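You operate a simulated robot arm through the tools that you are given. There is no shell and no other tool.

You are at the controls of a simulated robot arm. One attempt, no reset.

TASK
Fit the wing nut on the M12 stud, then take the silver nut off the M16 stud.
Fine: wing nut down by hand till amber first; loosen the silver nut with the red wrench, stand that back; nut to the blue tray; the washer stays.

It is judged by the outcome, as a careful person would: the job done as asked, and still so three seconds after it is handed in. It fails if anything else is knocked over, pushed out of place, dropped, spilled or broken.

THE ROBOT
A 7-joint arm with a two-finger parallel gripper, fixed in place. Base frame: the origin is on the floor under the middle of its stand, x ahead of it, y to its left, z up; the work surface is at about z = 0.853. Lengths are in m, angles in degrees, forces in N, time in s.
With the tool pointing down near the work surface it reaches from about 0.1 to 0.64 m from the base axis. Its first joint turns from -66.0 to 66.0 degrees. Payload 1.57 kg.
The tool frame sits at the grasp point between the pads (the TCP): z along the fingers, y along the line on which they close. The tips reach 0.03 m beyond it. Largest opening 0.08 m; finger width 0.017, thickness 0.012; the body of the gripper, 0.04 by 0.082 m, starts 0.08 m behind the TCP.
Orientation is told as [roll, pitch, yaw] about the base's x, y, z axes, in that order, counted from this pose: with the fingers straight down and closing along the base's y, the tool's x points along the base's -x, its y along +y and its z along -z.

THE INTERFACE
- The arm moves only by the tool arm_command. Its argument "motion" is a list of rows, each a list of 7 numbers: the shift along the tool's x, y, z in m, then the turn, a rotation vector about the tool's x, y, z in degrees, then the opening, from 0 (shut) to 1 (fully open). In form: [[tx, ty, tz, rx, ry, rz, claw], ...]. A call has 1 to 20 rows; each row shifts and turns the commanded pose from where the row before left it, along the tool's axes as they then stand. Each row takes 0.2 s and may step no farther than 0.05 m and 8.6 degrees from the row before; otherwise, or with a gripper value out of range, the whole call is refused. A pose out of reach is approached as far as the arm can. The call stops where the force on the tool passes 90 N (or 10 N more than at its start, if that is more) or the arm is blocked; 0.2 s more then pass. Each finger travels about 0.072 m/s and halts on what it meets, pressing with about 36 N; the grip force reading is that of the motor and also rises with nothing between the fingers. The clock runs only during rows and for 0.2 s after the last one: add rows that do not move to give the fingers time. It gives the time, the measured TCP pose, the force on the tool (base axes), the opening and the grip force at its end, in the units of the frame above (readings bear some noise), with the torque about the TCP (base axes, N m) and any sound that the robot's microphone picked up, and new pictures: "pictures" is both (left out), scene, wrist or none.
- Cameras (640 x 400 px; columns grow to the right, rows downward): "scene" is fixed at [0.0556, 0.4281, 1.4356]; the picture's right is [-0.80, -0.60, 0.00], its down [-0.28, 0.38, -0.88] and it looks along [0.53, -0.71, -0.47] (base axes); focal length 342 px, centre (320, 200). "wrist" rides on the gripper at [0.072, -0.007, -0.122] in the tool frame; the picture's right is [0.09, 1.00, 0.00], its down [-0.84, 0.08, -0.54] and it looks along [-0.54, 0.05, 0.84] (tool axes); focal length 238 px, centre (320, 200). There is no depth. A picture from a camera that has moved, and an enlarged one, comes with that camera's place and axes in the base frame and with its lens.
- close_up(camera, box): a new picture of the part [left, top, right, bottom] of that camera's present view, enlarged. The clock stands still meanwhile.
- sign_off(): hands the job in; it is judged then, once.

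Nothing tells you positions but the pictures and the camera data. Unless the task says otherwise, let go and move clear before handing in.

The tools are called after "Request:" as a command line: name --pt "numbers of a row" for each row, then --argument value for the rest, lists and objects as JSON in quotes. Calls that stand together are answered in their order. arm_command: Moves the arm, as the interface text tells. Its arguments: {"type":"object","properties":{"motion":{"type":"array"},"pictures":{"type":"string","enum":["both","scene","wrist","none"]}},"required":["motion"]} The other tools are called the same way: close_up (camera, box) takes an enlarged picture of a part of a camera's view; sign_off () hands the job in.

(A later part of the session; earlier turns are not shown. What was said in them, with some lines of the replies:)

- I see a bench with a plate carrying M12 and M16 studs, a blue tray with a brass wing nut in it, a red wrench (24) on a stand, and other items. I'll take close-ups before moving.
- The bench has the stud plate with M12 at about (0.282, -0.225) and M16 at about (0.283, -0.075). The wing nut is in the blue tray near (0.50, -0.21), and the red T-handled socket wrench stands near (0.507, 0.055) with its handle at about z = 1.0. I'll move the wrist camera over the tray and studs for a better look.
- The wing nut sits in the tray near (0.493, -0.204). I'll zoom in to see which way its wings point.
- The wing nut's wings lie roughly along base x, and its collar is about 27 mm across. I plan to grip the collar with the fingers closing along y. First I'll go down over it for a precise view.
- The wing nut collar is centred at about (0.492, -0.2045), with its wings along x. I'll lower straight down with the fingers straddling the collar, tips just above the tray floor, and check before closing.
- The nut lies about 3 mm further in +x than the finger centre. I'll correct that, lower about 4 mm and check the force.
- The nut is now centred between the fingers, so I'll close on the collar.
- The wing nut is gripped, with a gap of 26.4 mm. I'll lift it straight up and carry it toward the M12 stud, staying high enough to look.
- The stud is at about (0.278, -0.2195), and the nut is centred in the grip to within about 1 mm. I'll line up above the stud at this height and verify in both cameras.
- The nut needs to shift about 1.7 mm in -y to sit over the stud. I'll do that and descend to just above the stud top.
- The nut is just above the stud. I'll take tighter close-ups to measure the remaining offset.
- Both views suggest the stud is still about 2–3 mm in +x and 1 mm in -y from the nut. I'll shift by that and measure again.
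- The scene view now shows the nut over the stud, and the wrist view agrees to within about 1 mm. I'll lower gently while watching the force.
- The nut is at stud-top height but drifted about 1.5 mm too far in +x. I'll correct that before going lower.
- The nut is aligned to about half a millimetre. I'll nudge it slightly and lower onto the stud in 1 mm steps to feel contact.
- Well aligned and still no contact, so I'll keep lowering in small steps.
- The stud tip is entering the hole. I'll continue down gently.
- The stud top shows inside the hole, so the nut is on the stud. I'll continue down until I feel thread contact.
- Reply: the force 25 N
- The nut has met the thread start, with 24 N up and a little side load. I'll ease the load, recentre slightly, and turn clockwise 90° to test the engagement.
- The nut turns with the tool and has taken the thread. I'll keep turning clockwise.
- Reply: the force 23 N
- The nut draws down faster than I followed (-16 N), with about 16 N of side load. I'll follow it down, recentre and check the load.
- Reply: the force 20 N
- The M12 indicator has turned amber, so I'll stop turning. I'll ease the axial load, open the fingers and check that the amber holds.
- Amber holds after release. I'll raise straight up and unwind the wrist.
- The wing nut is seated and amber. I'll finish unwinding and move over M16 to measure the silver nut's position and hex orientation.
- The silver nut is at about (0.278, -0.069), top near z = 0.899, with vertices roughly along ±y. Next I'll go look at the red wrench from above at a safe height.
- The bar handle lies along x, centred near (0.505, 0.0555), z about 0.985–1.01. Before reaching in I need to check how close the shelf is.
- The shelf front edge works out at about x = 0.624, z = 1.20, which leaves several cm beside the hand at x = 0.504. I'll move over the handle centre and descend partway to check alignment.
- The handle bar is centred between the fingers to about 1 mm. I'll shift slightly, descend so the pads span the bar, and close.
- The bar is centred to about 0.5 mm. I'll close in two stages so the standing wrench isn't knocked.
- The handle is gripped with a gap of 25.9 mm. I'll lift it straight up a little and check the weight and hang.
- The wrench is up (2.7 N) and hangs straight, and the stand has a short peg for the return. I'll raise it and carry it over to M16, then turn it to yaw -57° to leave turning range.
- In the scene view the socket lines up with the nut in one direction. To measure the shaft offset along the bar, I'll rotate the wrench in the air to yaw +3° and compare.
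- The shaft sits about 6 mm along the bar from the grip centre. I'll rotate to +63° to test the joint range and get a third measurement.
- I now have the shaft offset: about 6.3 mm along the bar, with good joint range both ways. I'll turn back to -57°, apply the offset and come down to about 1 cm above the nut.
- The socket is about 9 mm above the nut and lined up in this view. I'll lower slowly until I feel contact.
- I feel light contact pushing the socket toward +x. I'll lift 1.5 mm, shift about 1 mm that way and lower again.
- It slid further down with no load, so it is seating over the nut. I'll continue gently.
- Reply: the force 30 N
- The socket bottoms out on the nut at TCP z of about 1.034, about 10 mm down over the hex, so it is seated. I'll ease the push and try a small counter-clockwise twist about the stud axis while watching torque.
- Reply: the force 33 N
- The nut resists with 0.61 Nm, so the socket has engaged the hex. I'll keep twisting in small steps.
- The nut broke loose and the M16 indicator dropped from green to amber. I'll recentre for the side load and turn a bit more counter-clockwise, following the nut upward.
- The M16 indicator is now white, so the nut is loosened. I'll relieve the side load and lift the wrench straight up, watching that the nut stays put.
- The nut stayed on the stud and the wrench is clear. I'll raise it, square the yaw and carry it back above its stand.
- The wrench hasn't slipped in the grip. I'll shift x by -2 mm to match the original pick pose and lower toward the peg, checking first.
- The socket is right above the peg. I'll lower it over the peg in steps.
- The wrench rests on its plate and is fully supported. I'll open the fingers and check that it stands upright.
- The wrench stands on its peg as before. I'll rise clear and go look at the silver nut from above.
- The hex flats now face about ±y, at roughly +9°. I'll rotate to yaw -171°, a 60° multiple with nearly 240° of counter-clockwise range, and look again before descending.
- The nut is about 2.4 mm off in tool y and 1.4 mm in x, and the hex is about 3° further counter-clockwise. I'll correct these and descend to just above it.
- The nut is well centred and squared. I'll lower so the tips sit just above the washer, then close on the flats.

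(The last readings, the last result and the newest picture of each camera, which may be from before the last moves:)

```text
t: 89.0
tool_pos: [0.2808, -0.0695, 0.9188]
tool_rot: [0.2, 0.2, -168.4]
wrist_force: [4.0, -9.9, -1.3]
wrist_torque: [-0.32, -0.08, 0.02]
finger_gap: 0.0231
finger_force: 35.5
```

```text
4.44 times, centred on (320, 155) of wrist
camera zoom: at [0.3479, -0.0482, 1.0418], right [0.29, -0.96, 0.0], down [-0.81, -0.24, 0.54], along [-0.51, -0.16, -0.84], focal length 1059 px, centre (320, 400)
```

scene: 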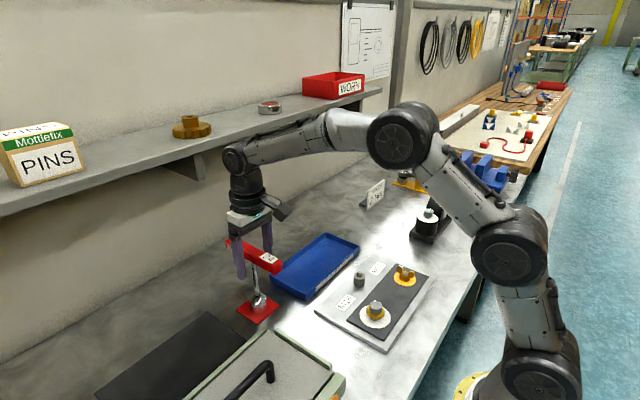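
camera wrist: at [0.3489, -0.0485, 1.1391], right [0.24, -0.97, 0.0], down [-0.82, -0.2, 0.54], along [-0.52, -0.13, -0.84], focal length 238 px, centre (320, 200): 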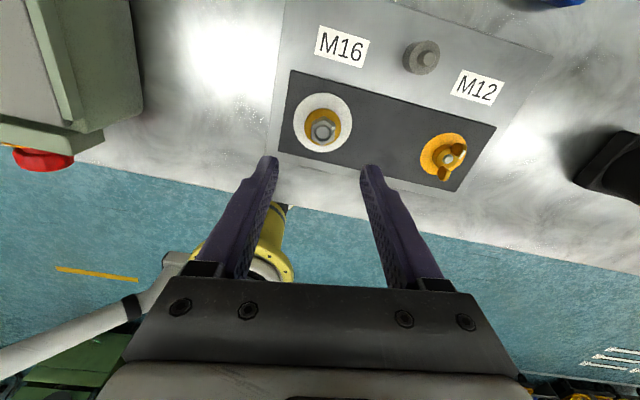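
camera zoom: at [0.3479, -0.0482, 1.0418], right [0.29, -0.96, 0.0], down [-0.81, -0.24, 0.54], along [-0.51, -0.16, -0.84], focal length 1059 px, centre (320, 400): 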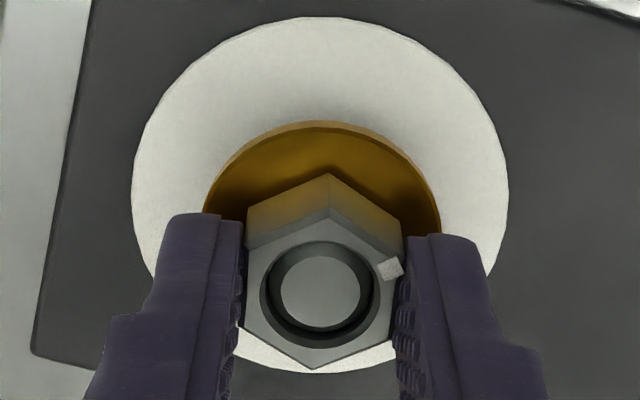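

The nut is gripped on its flats. I'll relieve the side load and begin unscrewing counter-clockwise, rising with the thread.

Request:
arm_command --pt "0.0001 0.0006 0 0 0 0 0" --pt "0 0 -0.00022 0 0 -8 0" --pt "0 0 -0.00022 0 0 -8 0" --pt "0 0 -0.00022 0 0 -8 0" --pt "0 0 -0.00022 0 0 -8 0" --pt "0 0 0 0 0 0 0" --pictures "none"

Request:
close_up --camera "scene" --box '[362, 285, 392, 325]'

```text
t: 90.4
tool_pos: [0.2814, -0.0686, 0.9194]
tool_rot: [0.1, 0.2, -136.4]
wrist_force: [3.7, 11.0, 7.0]
wrist_torque: [0.4, -0.1, 0.01]
finger_gap: 0.0231
finger_force: 35.2
```

```text
10.00 times, centred on (377, 305) of scene
camera zoom: at [0.0556, 0.4284, 1.4355], right [-0.8, -0.6, 0.0], down [-0.28, 0.38, -0.88], along [0.53, -0.71, -0.47], focal length 3425 px, centre (-250, -850)
```

zoom: 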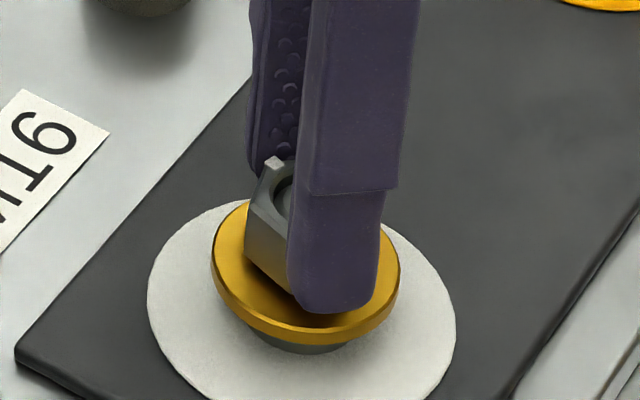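

Request:
arm_command --pt "0.0005 -0.0002 -0.0005 0 0 -8 0" --pt "0 0 -0.00026 0 0 -8 0" --pt "0 0 -0.00026 0 0 -8 0" --pt "0 0 -0.00026 0 0 -8 0" --pt "0 0 0 0 0 0 0" --pictures "none"

Request:
close_up --camera "scene" --box '[362, 285, 392, 325]'

```text
t: 91.6
tool_pos: [0.2799, -0.07, 0.9217]
tool_rot: [0.0, -0.1, -104.4]
wrist_force: [4.6, 12.6, 0.1]
wrist_torque: [0.48, -0.12, -0.02]
finger_gap: 0.0228
finger_force: 35.5
```

```text
10.00 times, centred on (377, 305) of scene
camera zoom: at [0.0557, 0.4284, 1.4355], right [-0.8, -0.6, 0.0], down [-0.28, 0.38, -0.88], along [0.53, -0.71, -0.47], focal length 3425 px, centre (-250, -850)
```

zoom: 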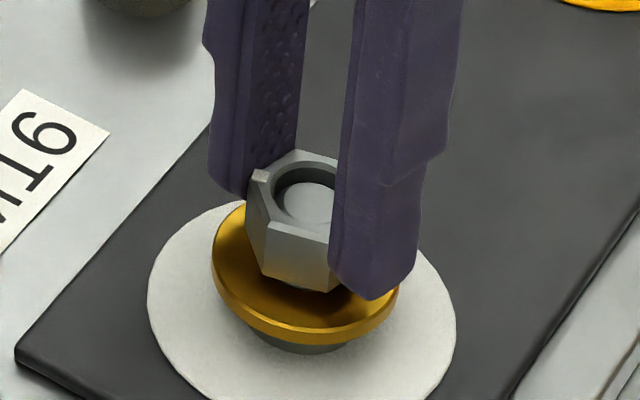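

Request:
arm_command --pt "0.0007 0.0001 -0.00026 0 0 -8 0" --pt "0 0 -0.00026 0 0 -8 0" --pt "0 0 -0.00026 0 0 -8 0" --pt "0 0 -0.00026 0 0 -8 0" --pt "0 0 0 0 0 0 0" --pictures "none"

Request:
close_up --camera "scene" --box '[362, 285, 392, 325]'

```text
t: 92.8
tool_pos: [0.2788, -0.0698, 0.9226]
tool_rot: [0.0, -0.1, -72.2]
wrist_force: [-3.3, -1.3, 0.3]
wrist_torque: [-0.01, 0.15, -0.01]
finger_gap: 0.023
finger_force: 35.5
```

```text
10.00 times, centred on (377, 305) of scene
camera zoom: at [0.0555, 0.4281, 1.4356], right [-0.8, -0.6, 0.0], down [-0.28, 0.38, -0.88], along [0.53, -0.71, -0.47], focal length 3425 px, centre (-250, -850)
```

zoom: 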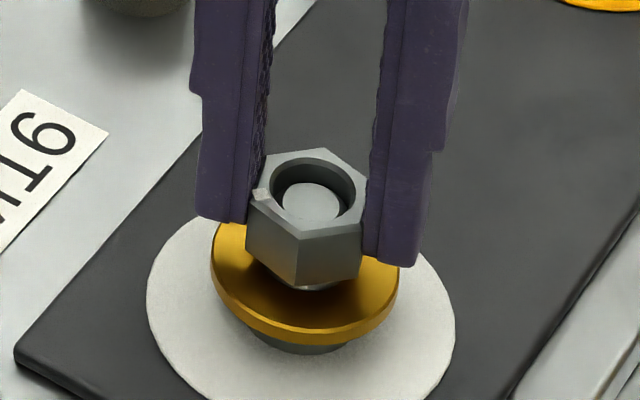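

It's rising steadily with low load. I'll continue unscrewing.

Request:
arm_command --pt "0 0 -0.00026 0 0 -8 0" --pt "0 0 -0.00026 0 0 -8 0" --pt "0 0 -0.00026 0 0 -8 0" --pt "0 0 -0.00026 0 0 -8 0" --pt "0 0 0 0 0 0 0" --pictures "none"

Request:
close_up --camera "scene" --box '[362, 285, 392, 325]'

```text
t: 94.0
tool_pos: [0.2794, -0.0692, 0.9237]
tool_rot: [0.0, -0.1, -40.2]
wrist_force: [-6.7, -5.9, -0.7]
wrist_torque: [-0.21, 0.3, -0.01]
finger_gap: 0.0228
finger_force: 35.6
```

```text
10.00 times, centred on (377, 305) of scene
camera zoom: at [0.0554, 0.4279, 1.4357], right [-0.8, -0.6, 0.0], down [-0.28, 0.38, -0.88], along [0.53, -0.71, -0.47], focal length 3425 px, centre (-250, -850)
```

zoom: 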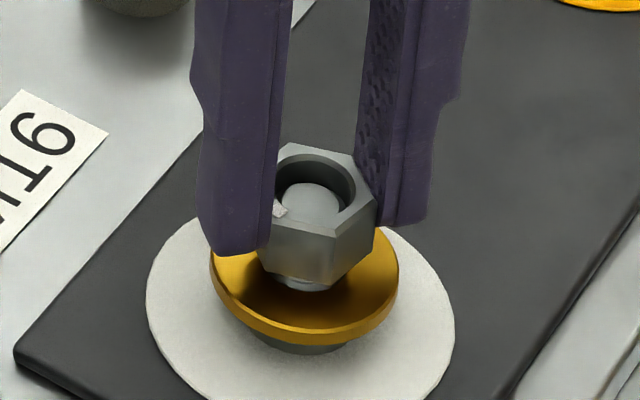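

Request:
arm_command --pt "0.0001 -0.0005 -0.00026 0 0 -8 0" --pt "0 0 -0.00026 0 0 -8 0" --pt "0 0 -0.00026 0 0 -8 0" --pt "0 0 -0.00026 0 0 -8 0" --pt "0 0 -0.00026 0 0 -8 0" --pt "0 0 0 0 0 0 0" --pictures "none"

Request:
close_up --camera "scene" --box '[362, 285, 392, 325]'

```text
t: 95.4
tool_pos: [0.2812, -0.0689, 0.9247]
tool_rot: [-0.1, -0.4, -0.2]
wrist_force: [0.5, -0.3, -0.9]
wrist_torque: [0.02, 0.02, -0.01]
finger_gap: 0.0229
finger_force: 35.9
```

```text
10.00 times, centred on (377, 305) of scene
camera zoom: at [0.0556, 0.4281, 1.4356], right [-0.8, -0.6, 0.0], down [-0.28, 0.38, -0.88], along [0.53, -0.71, -0.47], focal length 3425 px, centre (-250, -850)
```

zoom: 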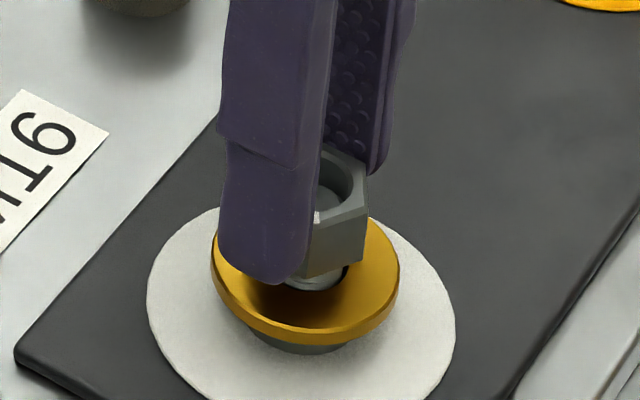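

Forces have dropped to about zero, so the nut may be off the thread. I'll lift gently and check.

Request:
arm_command --pt "0 0 -0.001 0 0 0 0" --pt "0 0 -0.001 0 0 0 0" --pt "0 0 0 0 0 0 0" --pictures "none"

Request:
close_up --camera "scene" --box '[362, 285, 392, 325]'

```text
t: 96.2
tool_pos: [0.2799, -0.0696, 0.9271]
tool_rot: [-0.1, -0.1, -0.3]
wrist_force: [0.1, 0.1, -0.4]
wrist_torque: [0.01, -0.03, 0.0]
finger_gap: 0.0228
finger_force: 35.7
```

```text
10.00 times, centred on (377, 305) of scene
camera zoom: at [0.0556, 0.4281, 1.4356], right [-0.8, -0.6, 0.0], down [-0.28, 0.38, -0.88], along [0.53, -0.71, -0.47], focal length 3425 px, centre (-250, -850)
```

zoom: 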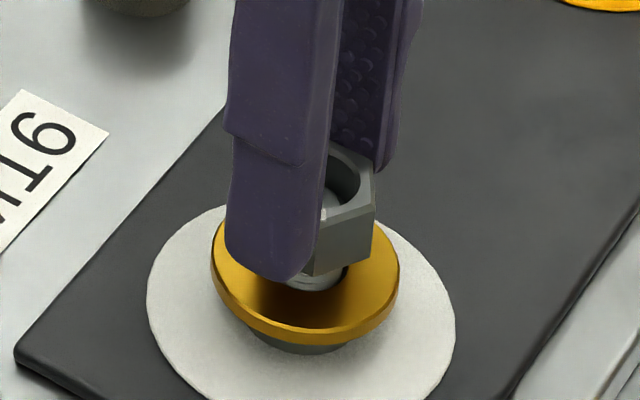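

It lifts freely. I'll continue straight up and check that the washer stays behind.

Request:
arm_command --pt "0 0 -0.002 0 0 0 0" --pt "0 0 -0.003 0 0 0 0" --pt "0 0 -0.004 0 0 0 0" --pt "0 0 -0.005 0 0 0 0" --pt "0 0 -0.006 0 0 0 0" --pt "0 0 -0.01 0 0 0 0" --pt "0 0 0 0 0 0 0" --pictures "none"

Request:
close_up --camera "scene" --box '[352, 270, 402, 330]'

Request:
close_up --camera "wrist" --box '[270, 100, 370, 200]'

```text
t: 97.8
tool_pos: [0.2802, -0.0687, 0.9578]
tool_rot: [-0.1, -0.1, -0.4]
wrist_force: [1.0, -0.4, -0.2]
wrist_torque: [-0.02, 0.02, 0.01]
finger_gap: 0.0229
finger_force: 35.8
```

```text
6.67 times, centred on (377, 300) of scene
camera zoom: at [0.0556, 0.4281, 1.4356], right [-0.8, -0.6, 0.0], down [-0.28, 0.38, -0.88], along [0.53, -0.71, -0.47], focal length 2283 px, centre (-60, -467)
```

zoom: 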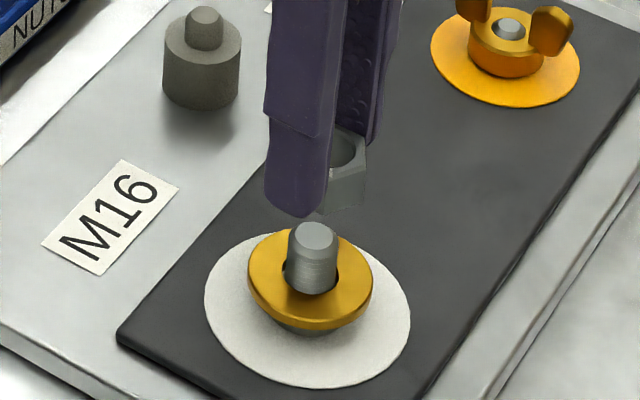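

```text
4.00 times, centred on (320, 150) of wrist
camera zoom: at [0.2058, -0.0745, 1.079], right [-0.09, 1.0, 0.0], down [0.84, 0.07, 0.55], along [0.54, 0.05, -0.84], focal length 953 px, centre (320, 400)
```

zoom: 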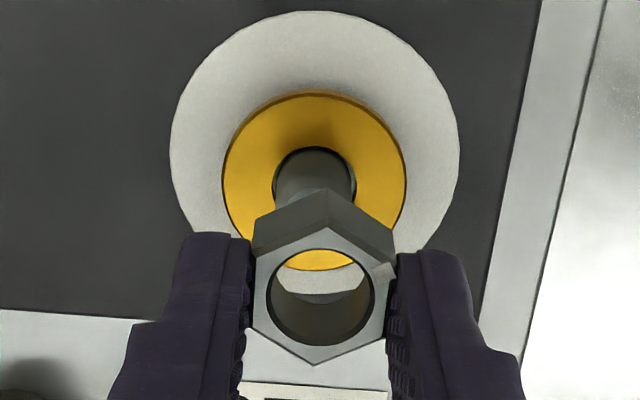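

The nut is off, and the washer stayed on the M16 stud. I'll carry the nut over the blue tray and lower it.

Request:
arm_command --pt "0 0 -0.03 0 0 0 0" --pt "-0.02 -0.005 -0.015 0 0 0 0" --pt "-0.038 -0.011 0 0 0 0 0" --pt "-0.038 -0.011 0 0 0 0 0" --pt "-0.038 -0.011 0 0 0 0 0" --pt "-0.038 -0.011 0 0 0 0 0" --pt "-0.038 -0.012 0 0 0 0 0" --pt "0 0 0.03 0 0 0 0" --pt "0 0 0.03 0 0 0 0" --pt "0 0 0.02 0 0 0 0" --pt "0 0 0 0 0 0 0" --pictures "both"

Request:
close_up --camera "scene" --box '[260, 190, 380, 310]'

```text
t: 100.2
tool_pos: [0.4908, -0.1331, 0.9253]
tool_rot: [-0.1, -0.1, -0.4]
wrist_force: [0.3, 0.6, -0.8]
wrist_torque: [-0.03, -0.02, 0.01]
finger_gap: 0.0229
finger_force: 35.8
camera wrist: at [0.4159, -0.1387, 1.0464], right [-0.09, 1.0, 0.0], down [0.84, 0.07, 0.54], along [0.54, 0.05, -0.84], focal length 238 px, centre (320, 200)
```

scene: 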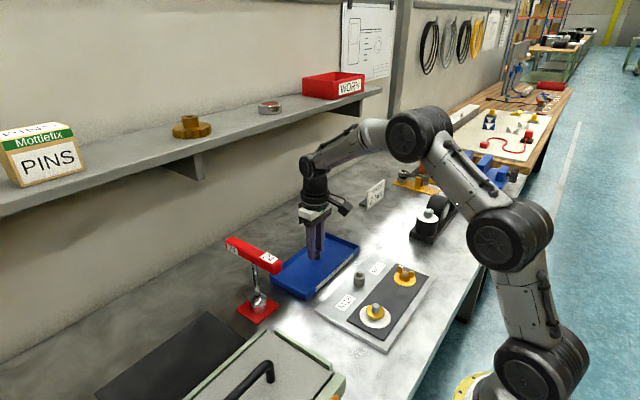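
wrist: 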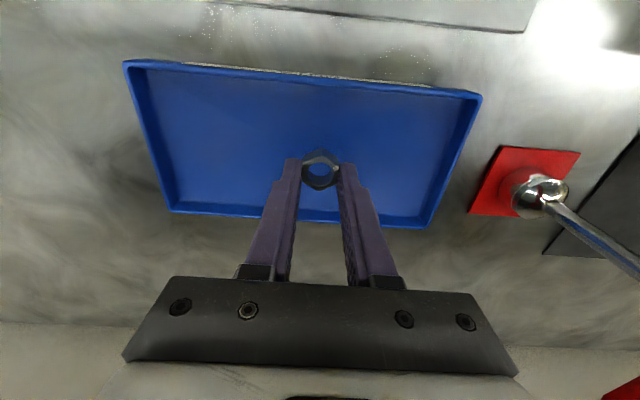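

```text
3.33 times, centred on (320, 250) of scene
camera zoom: at [0.0556, 0.4281, 1.4356], right [-0.8, -0.6, 0.0], down [-0.28, 0.38, -0.88], along [0.53, -0.71, -0.47], focal length 1142 px, centre (320, 33)
```

zoom: 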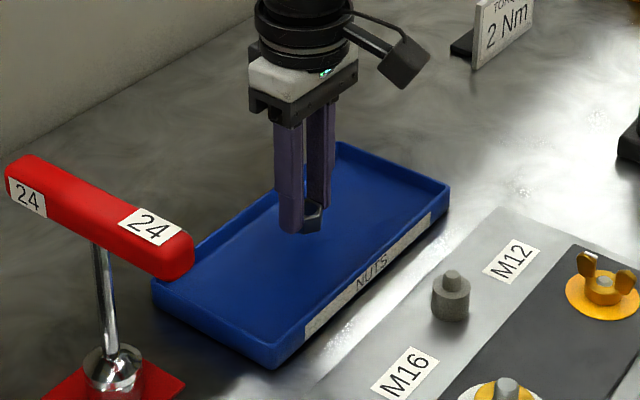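

Request:
arm_command --pt "0 0 0.015 0 0 0 0" --pt "0 0 0.01 0 0 0 0" --pt "0 0 0.003 0 0 0 0" --pt "0 0 0.002 0 0 0 0" --pt "0 0 0 0 0 0 0" --pictures "none"

Request:
close_up --camera "scene" --box '[290, 220, 350, 290]'

```text
t: 101.4
tool_pos: [0.4908, -0.1319, 0.8928]
tool_rot: [0.1, -0.1, -0.4]
wrist_force: [0.3, 0.0, 0.2]
wrist_torque: [-0.01, 0.01, 0.0]
finger_gap: 0.0231
finger_force: 35.6
```

```text
5.71 times, centred on (320, 255) of scene
camera zoom: at [0.0556, 0.4281, 1.4356], right [-0.8, -0.6, 0.0], down [-0.28, 0.38, -0.88], along [0.53, -0.71, -0.47], focal length 1957 px, centre (320, -114)
```

zoom: 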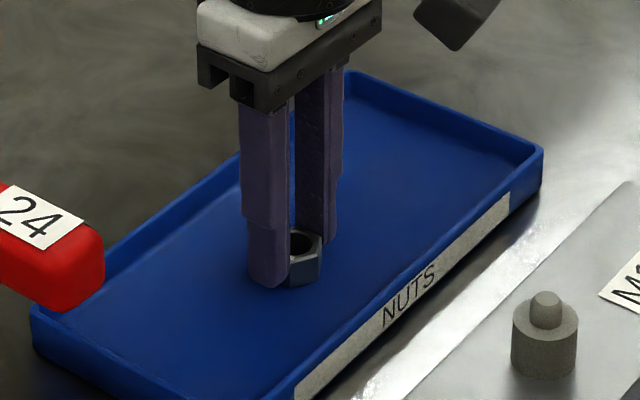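

Request:
arm_command --pt "0 0 0.001 0 0 0 0" --pt "0 0 0.001 0 0 0 0" --pt "0 0 0.001 0 0 0 0" --pt "0 0 0 0 0 0 0" --pictures "none"

```text
t: 102.4
tool_pos: [0.4903, -0.1324, 0.8925]
tool_rot: [-0.1, -0.5, -0.3]
wrist_force: [-7.5, 4.0, 27.4]
wrist_torque: [0.19, 0.55, -0.03]
finger_gap: 0.0232
finger_force: 35.3
```

The nut is touching the tray floor. I'll ease off the pressure and open the fingers.

Request:
arm_command --pt "0 0 -0.0012 0 0 0 0" --pt "0 0 0 0 0 0 0" --pt "0 0 0 0 0 0 0.35" --pt "0 0 0 0 0 0 0.5" --pt "0 0 0 0 0 0 0.6" --pt "0 0 0 0 0 0 0.6" --pictures "none"

Request:
close_up --camera "scene" --box '[290, 220, 350, 290]'

```text
t: 103.8
tool_pos: [0.4892, -0.133, 0.8908]
tool_rot: [0.0, -0.1, -0.3]
wrist_force: [0.5, -0.3, -0.9]
wrist_torque: [0.02, -0.02, 0.0]
finger_gap: 0.0479
finger_force: 0.0
```

```text
5.71 times, centred on (320, 255) of scene
camera zoom: at [0.0556, 0.4281, 1.4356], right [-0.8, -0.6, 0.0], down [-0.28, 0.38, -0.88], along [0.53, -0.71, -0.47], focal length 1957 px, centre (320, -114)
```

zoom: 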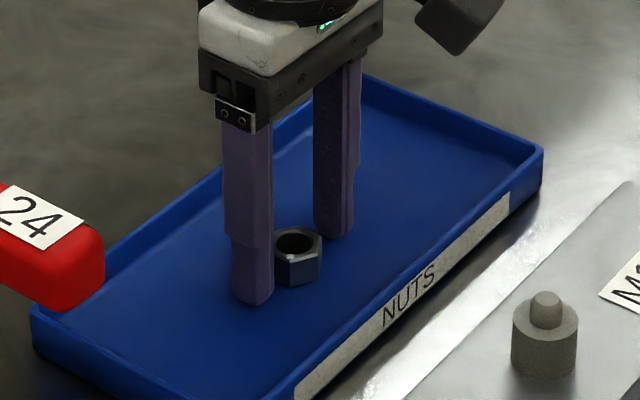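

The nut sits flat in the tray and the fingers are clear of it. I'll rise straight up, back away and check the whole scene.

Request:
arm_command --pt "0 0 -0.02 0 0 0 0.6" --pt "0 0 -0.03 0 0 0 0.6" --pt "0 0 -0.04 0 0 0 0.8" --pt "0 0 -0.04 0 0 0 1" --pt "0.02 0 -0.04 0 0 0 1" --pt "0.03 0 -0.04 0 0 0 1" --pt "0.03 0 -0.03 0 0 0 1" --pt "0.02 0 0 0 0 0 1" --pt "0 0 0 0 0 0 1" --pt "0 0 0 0 0 0 1" --pictures "both"

Request:
close_up --camera "scene" --box '[210, 220, 450, 370]'

Request:
close_up --camera "scene" --box '[350, 255, 440, 335]'

Request:
close_up --camera "wrist" --box '[120, 0, 400, 200]'

```text
t: 106.0
tool_pos: [0.3902, -0.1329, 1.1329]
tool_rot: [-0.1, -0.2, -0.4]
wrist_force: [-1.1, -0.5, 0.3]
wrist_torque: [-0.02, -0.01, -0.03]
finger_gap: 0.0801
finger_force: 0.1
camera wrist: at [0.3172, -0.1381, 1.2536], right [-0.09, 1.0, 0.0], down [0.84, 0.07, 0.54], along [0.54, 0.05, -0.84], focal length 238 px, centre (320, 200)
```

scene: 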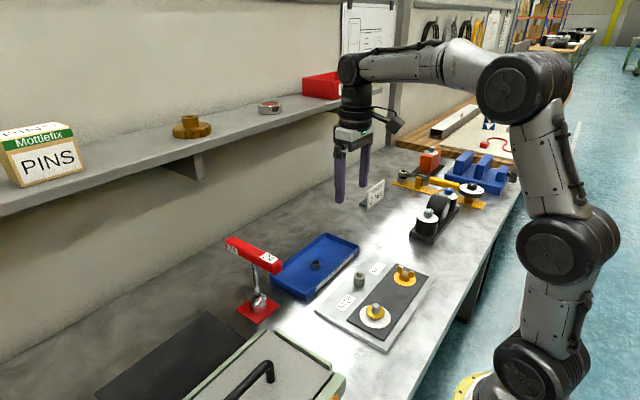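
wrist: 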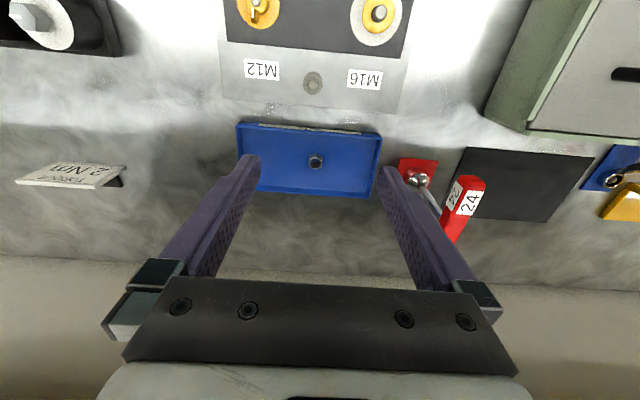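

```text
2.67 times, centred on (330, 295) of scene
camera zoom: at [0.0556, 0.4281, 1.4356], right [-0.8, -0.6, 0.0], down [-0.28, 0.38, -0.88], along [0.53, -0.71, -0.47], focal length 913 px, centre (293, -53)
```

zoom: 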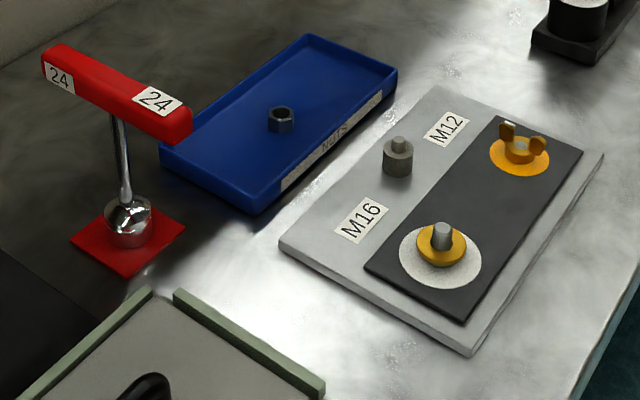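

```text
5.00 times, centred on (395, 295) of scene
camera zoom: at [0.0556, 0.4281, 1.4356], right [-0.8, -0.6, 0.0], down [-0.28, 0.38, -0.88], along [0.53, -0.71, -0.47], focal length 1712 px, centre (-55, -275)
```

zoom: 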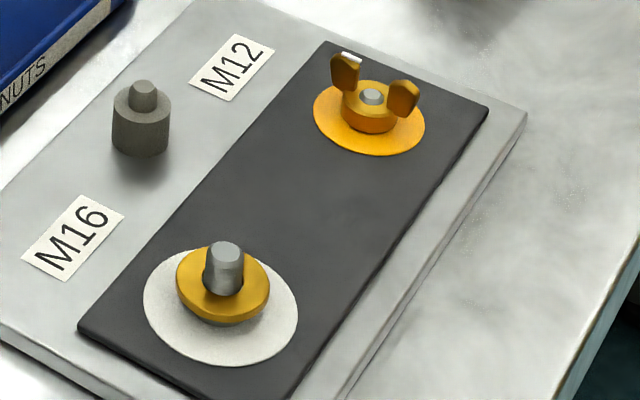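

```text
2.00 times, centred on (260, 100) of wrist
camera zoom: at [0.3172, -0.1381, 1.2536], right [-0.09, 1.0, 0.0], down [0.84, 0.07, 0.54], along [0.54, 0.05, -0.84], focal length 477 px, centre (440, 400)
```

zoom: 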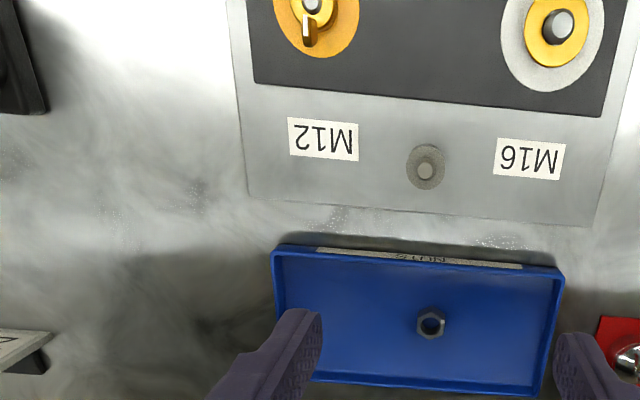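

Everything matches the request:
- The wing nut is on M12 and showing amber.
- The silver nut is in the blue tray.
- The washer is still on the M16 stud.
- The red wrench stands on its peg.
- The arm is clear, and nothing else looks moved.

I'm handing the job in.

Request:
sign_off

```text
The job is handed in.
```

The job is done and handed in, and the last pictures show everything where you asked for it.

- **Wing nut:** it is on the M12 stud, turned down until the indicator went amber. It was still amber after I let go.
- **Silver nut:** I loosened it with the red wrench and unscrewed it. It is now lying flat in the blue tray.
- **Washer:** it stayed on the M16 stud.
- **Red wrench:** it is back upright on its peg, within about 2 mm of where it started.
- **Everything else:** nothing else looks moved or knocked over. The gripper is open and clear of the bench items.
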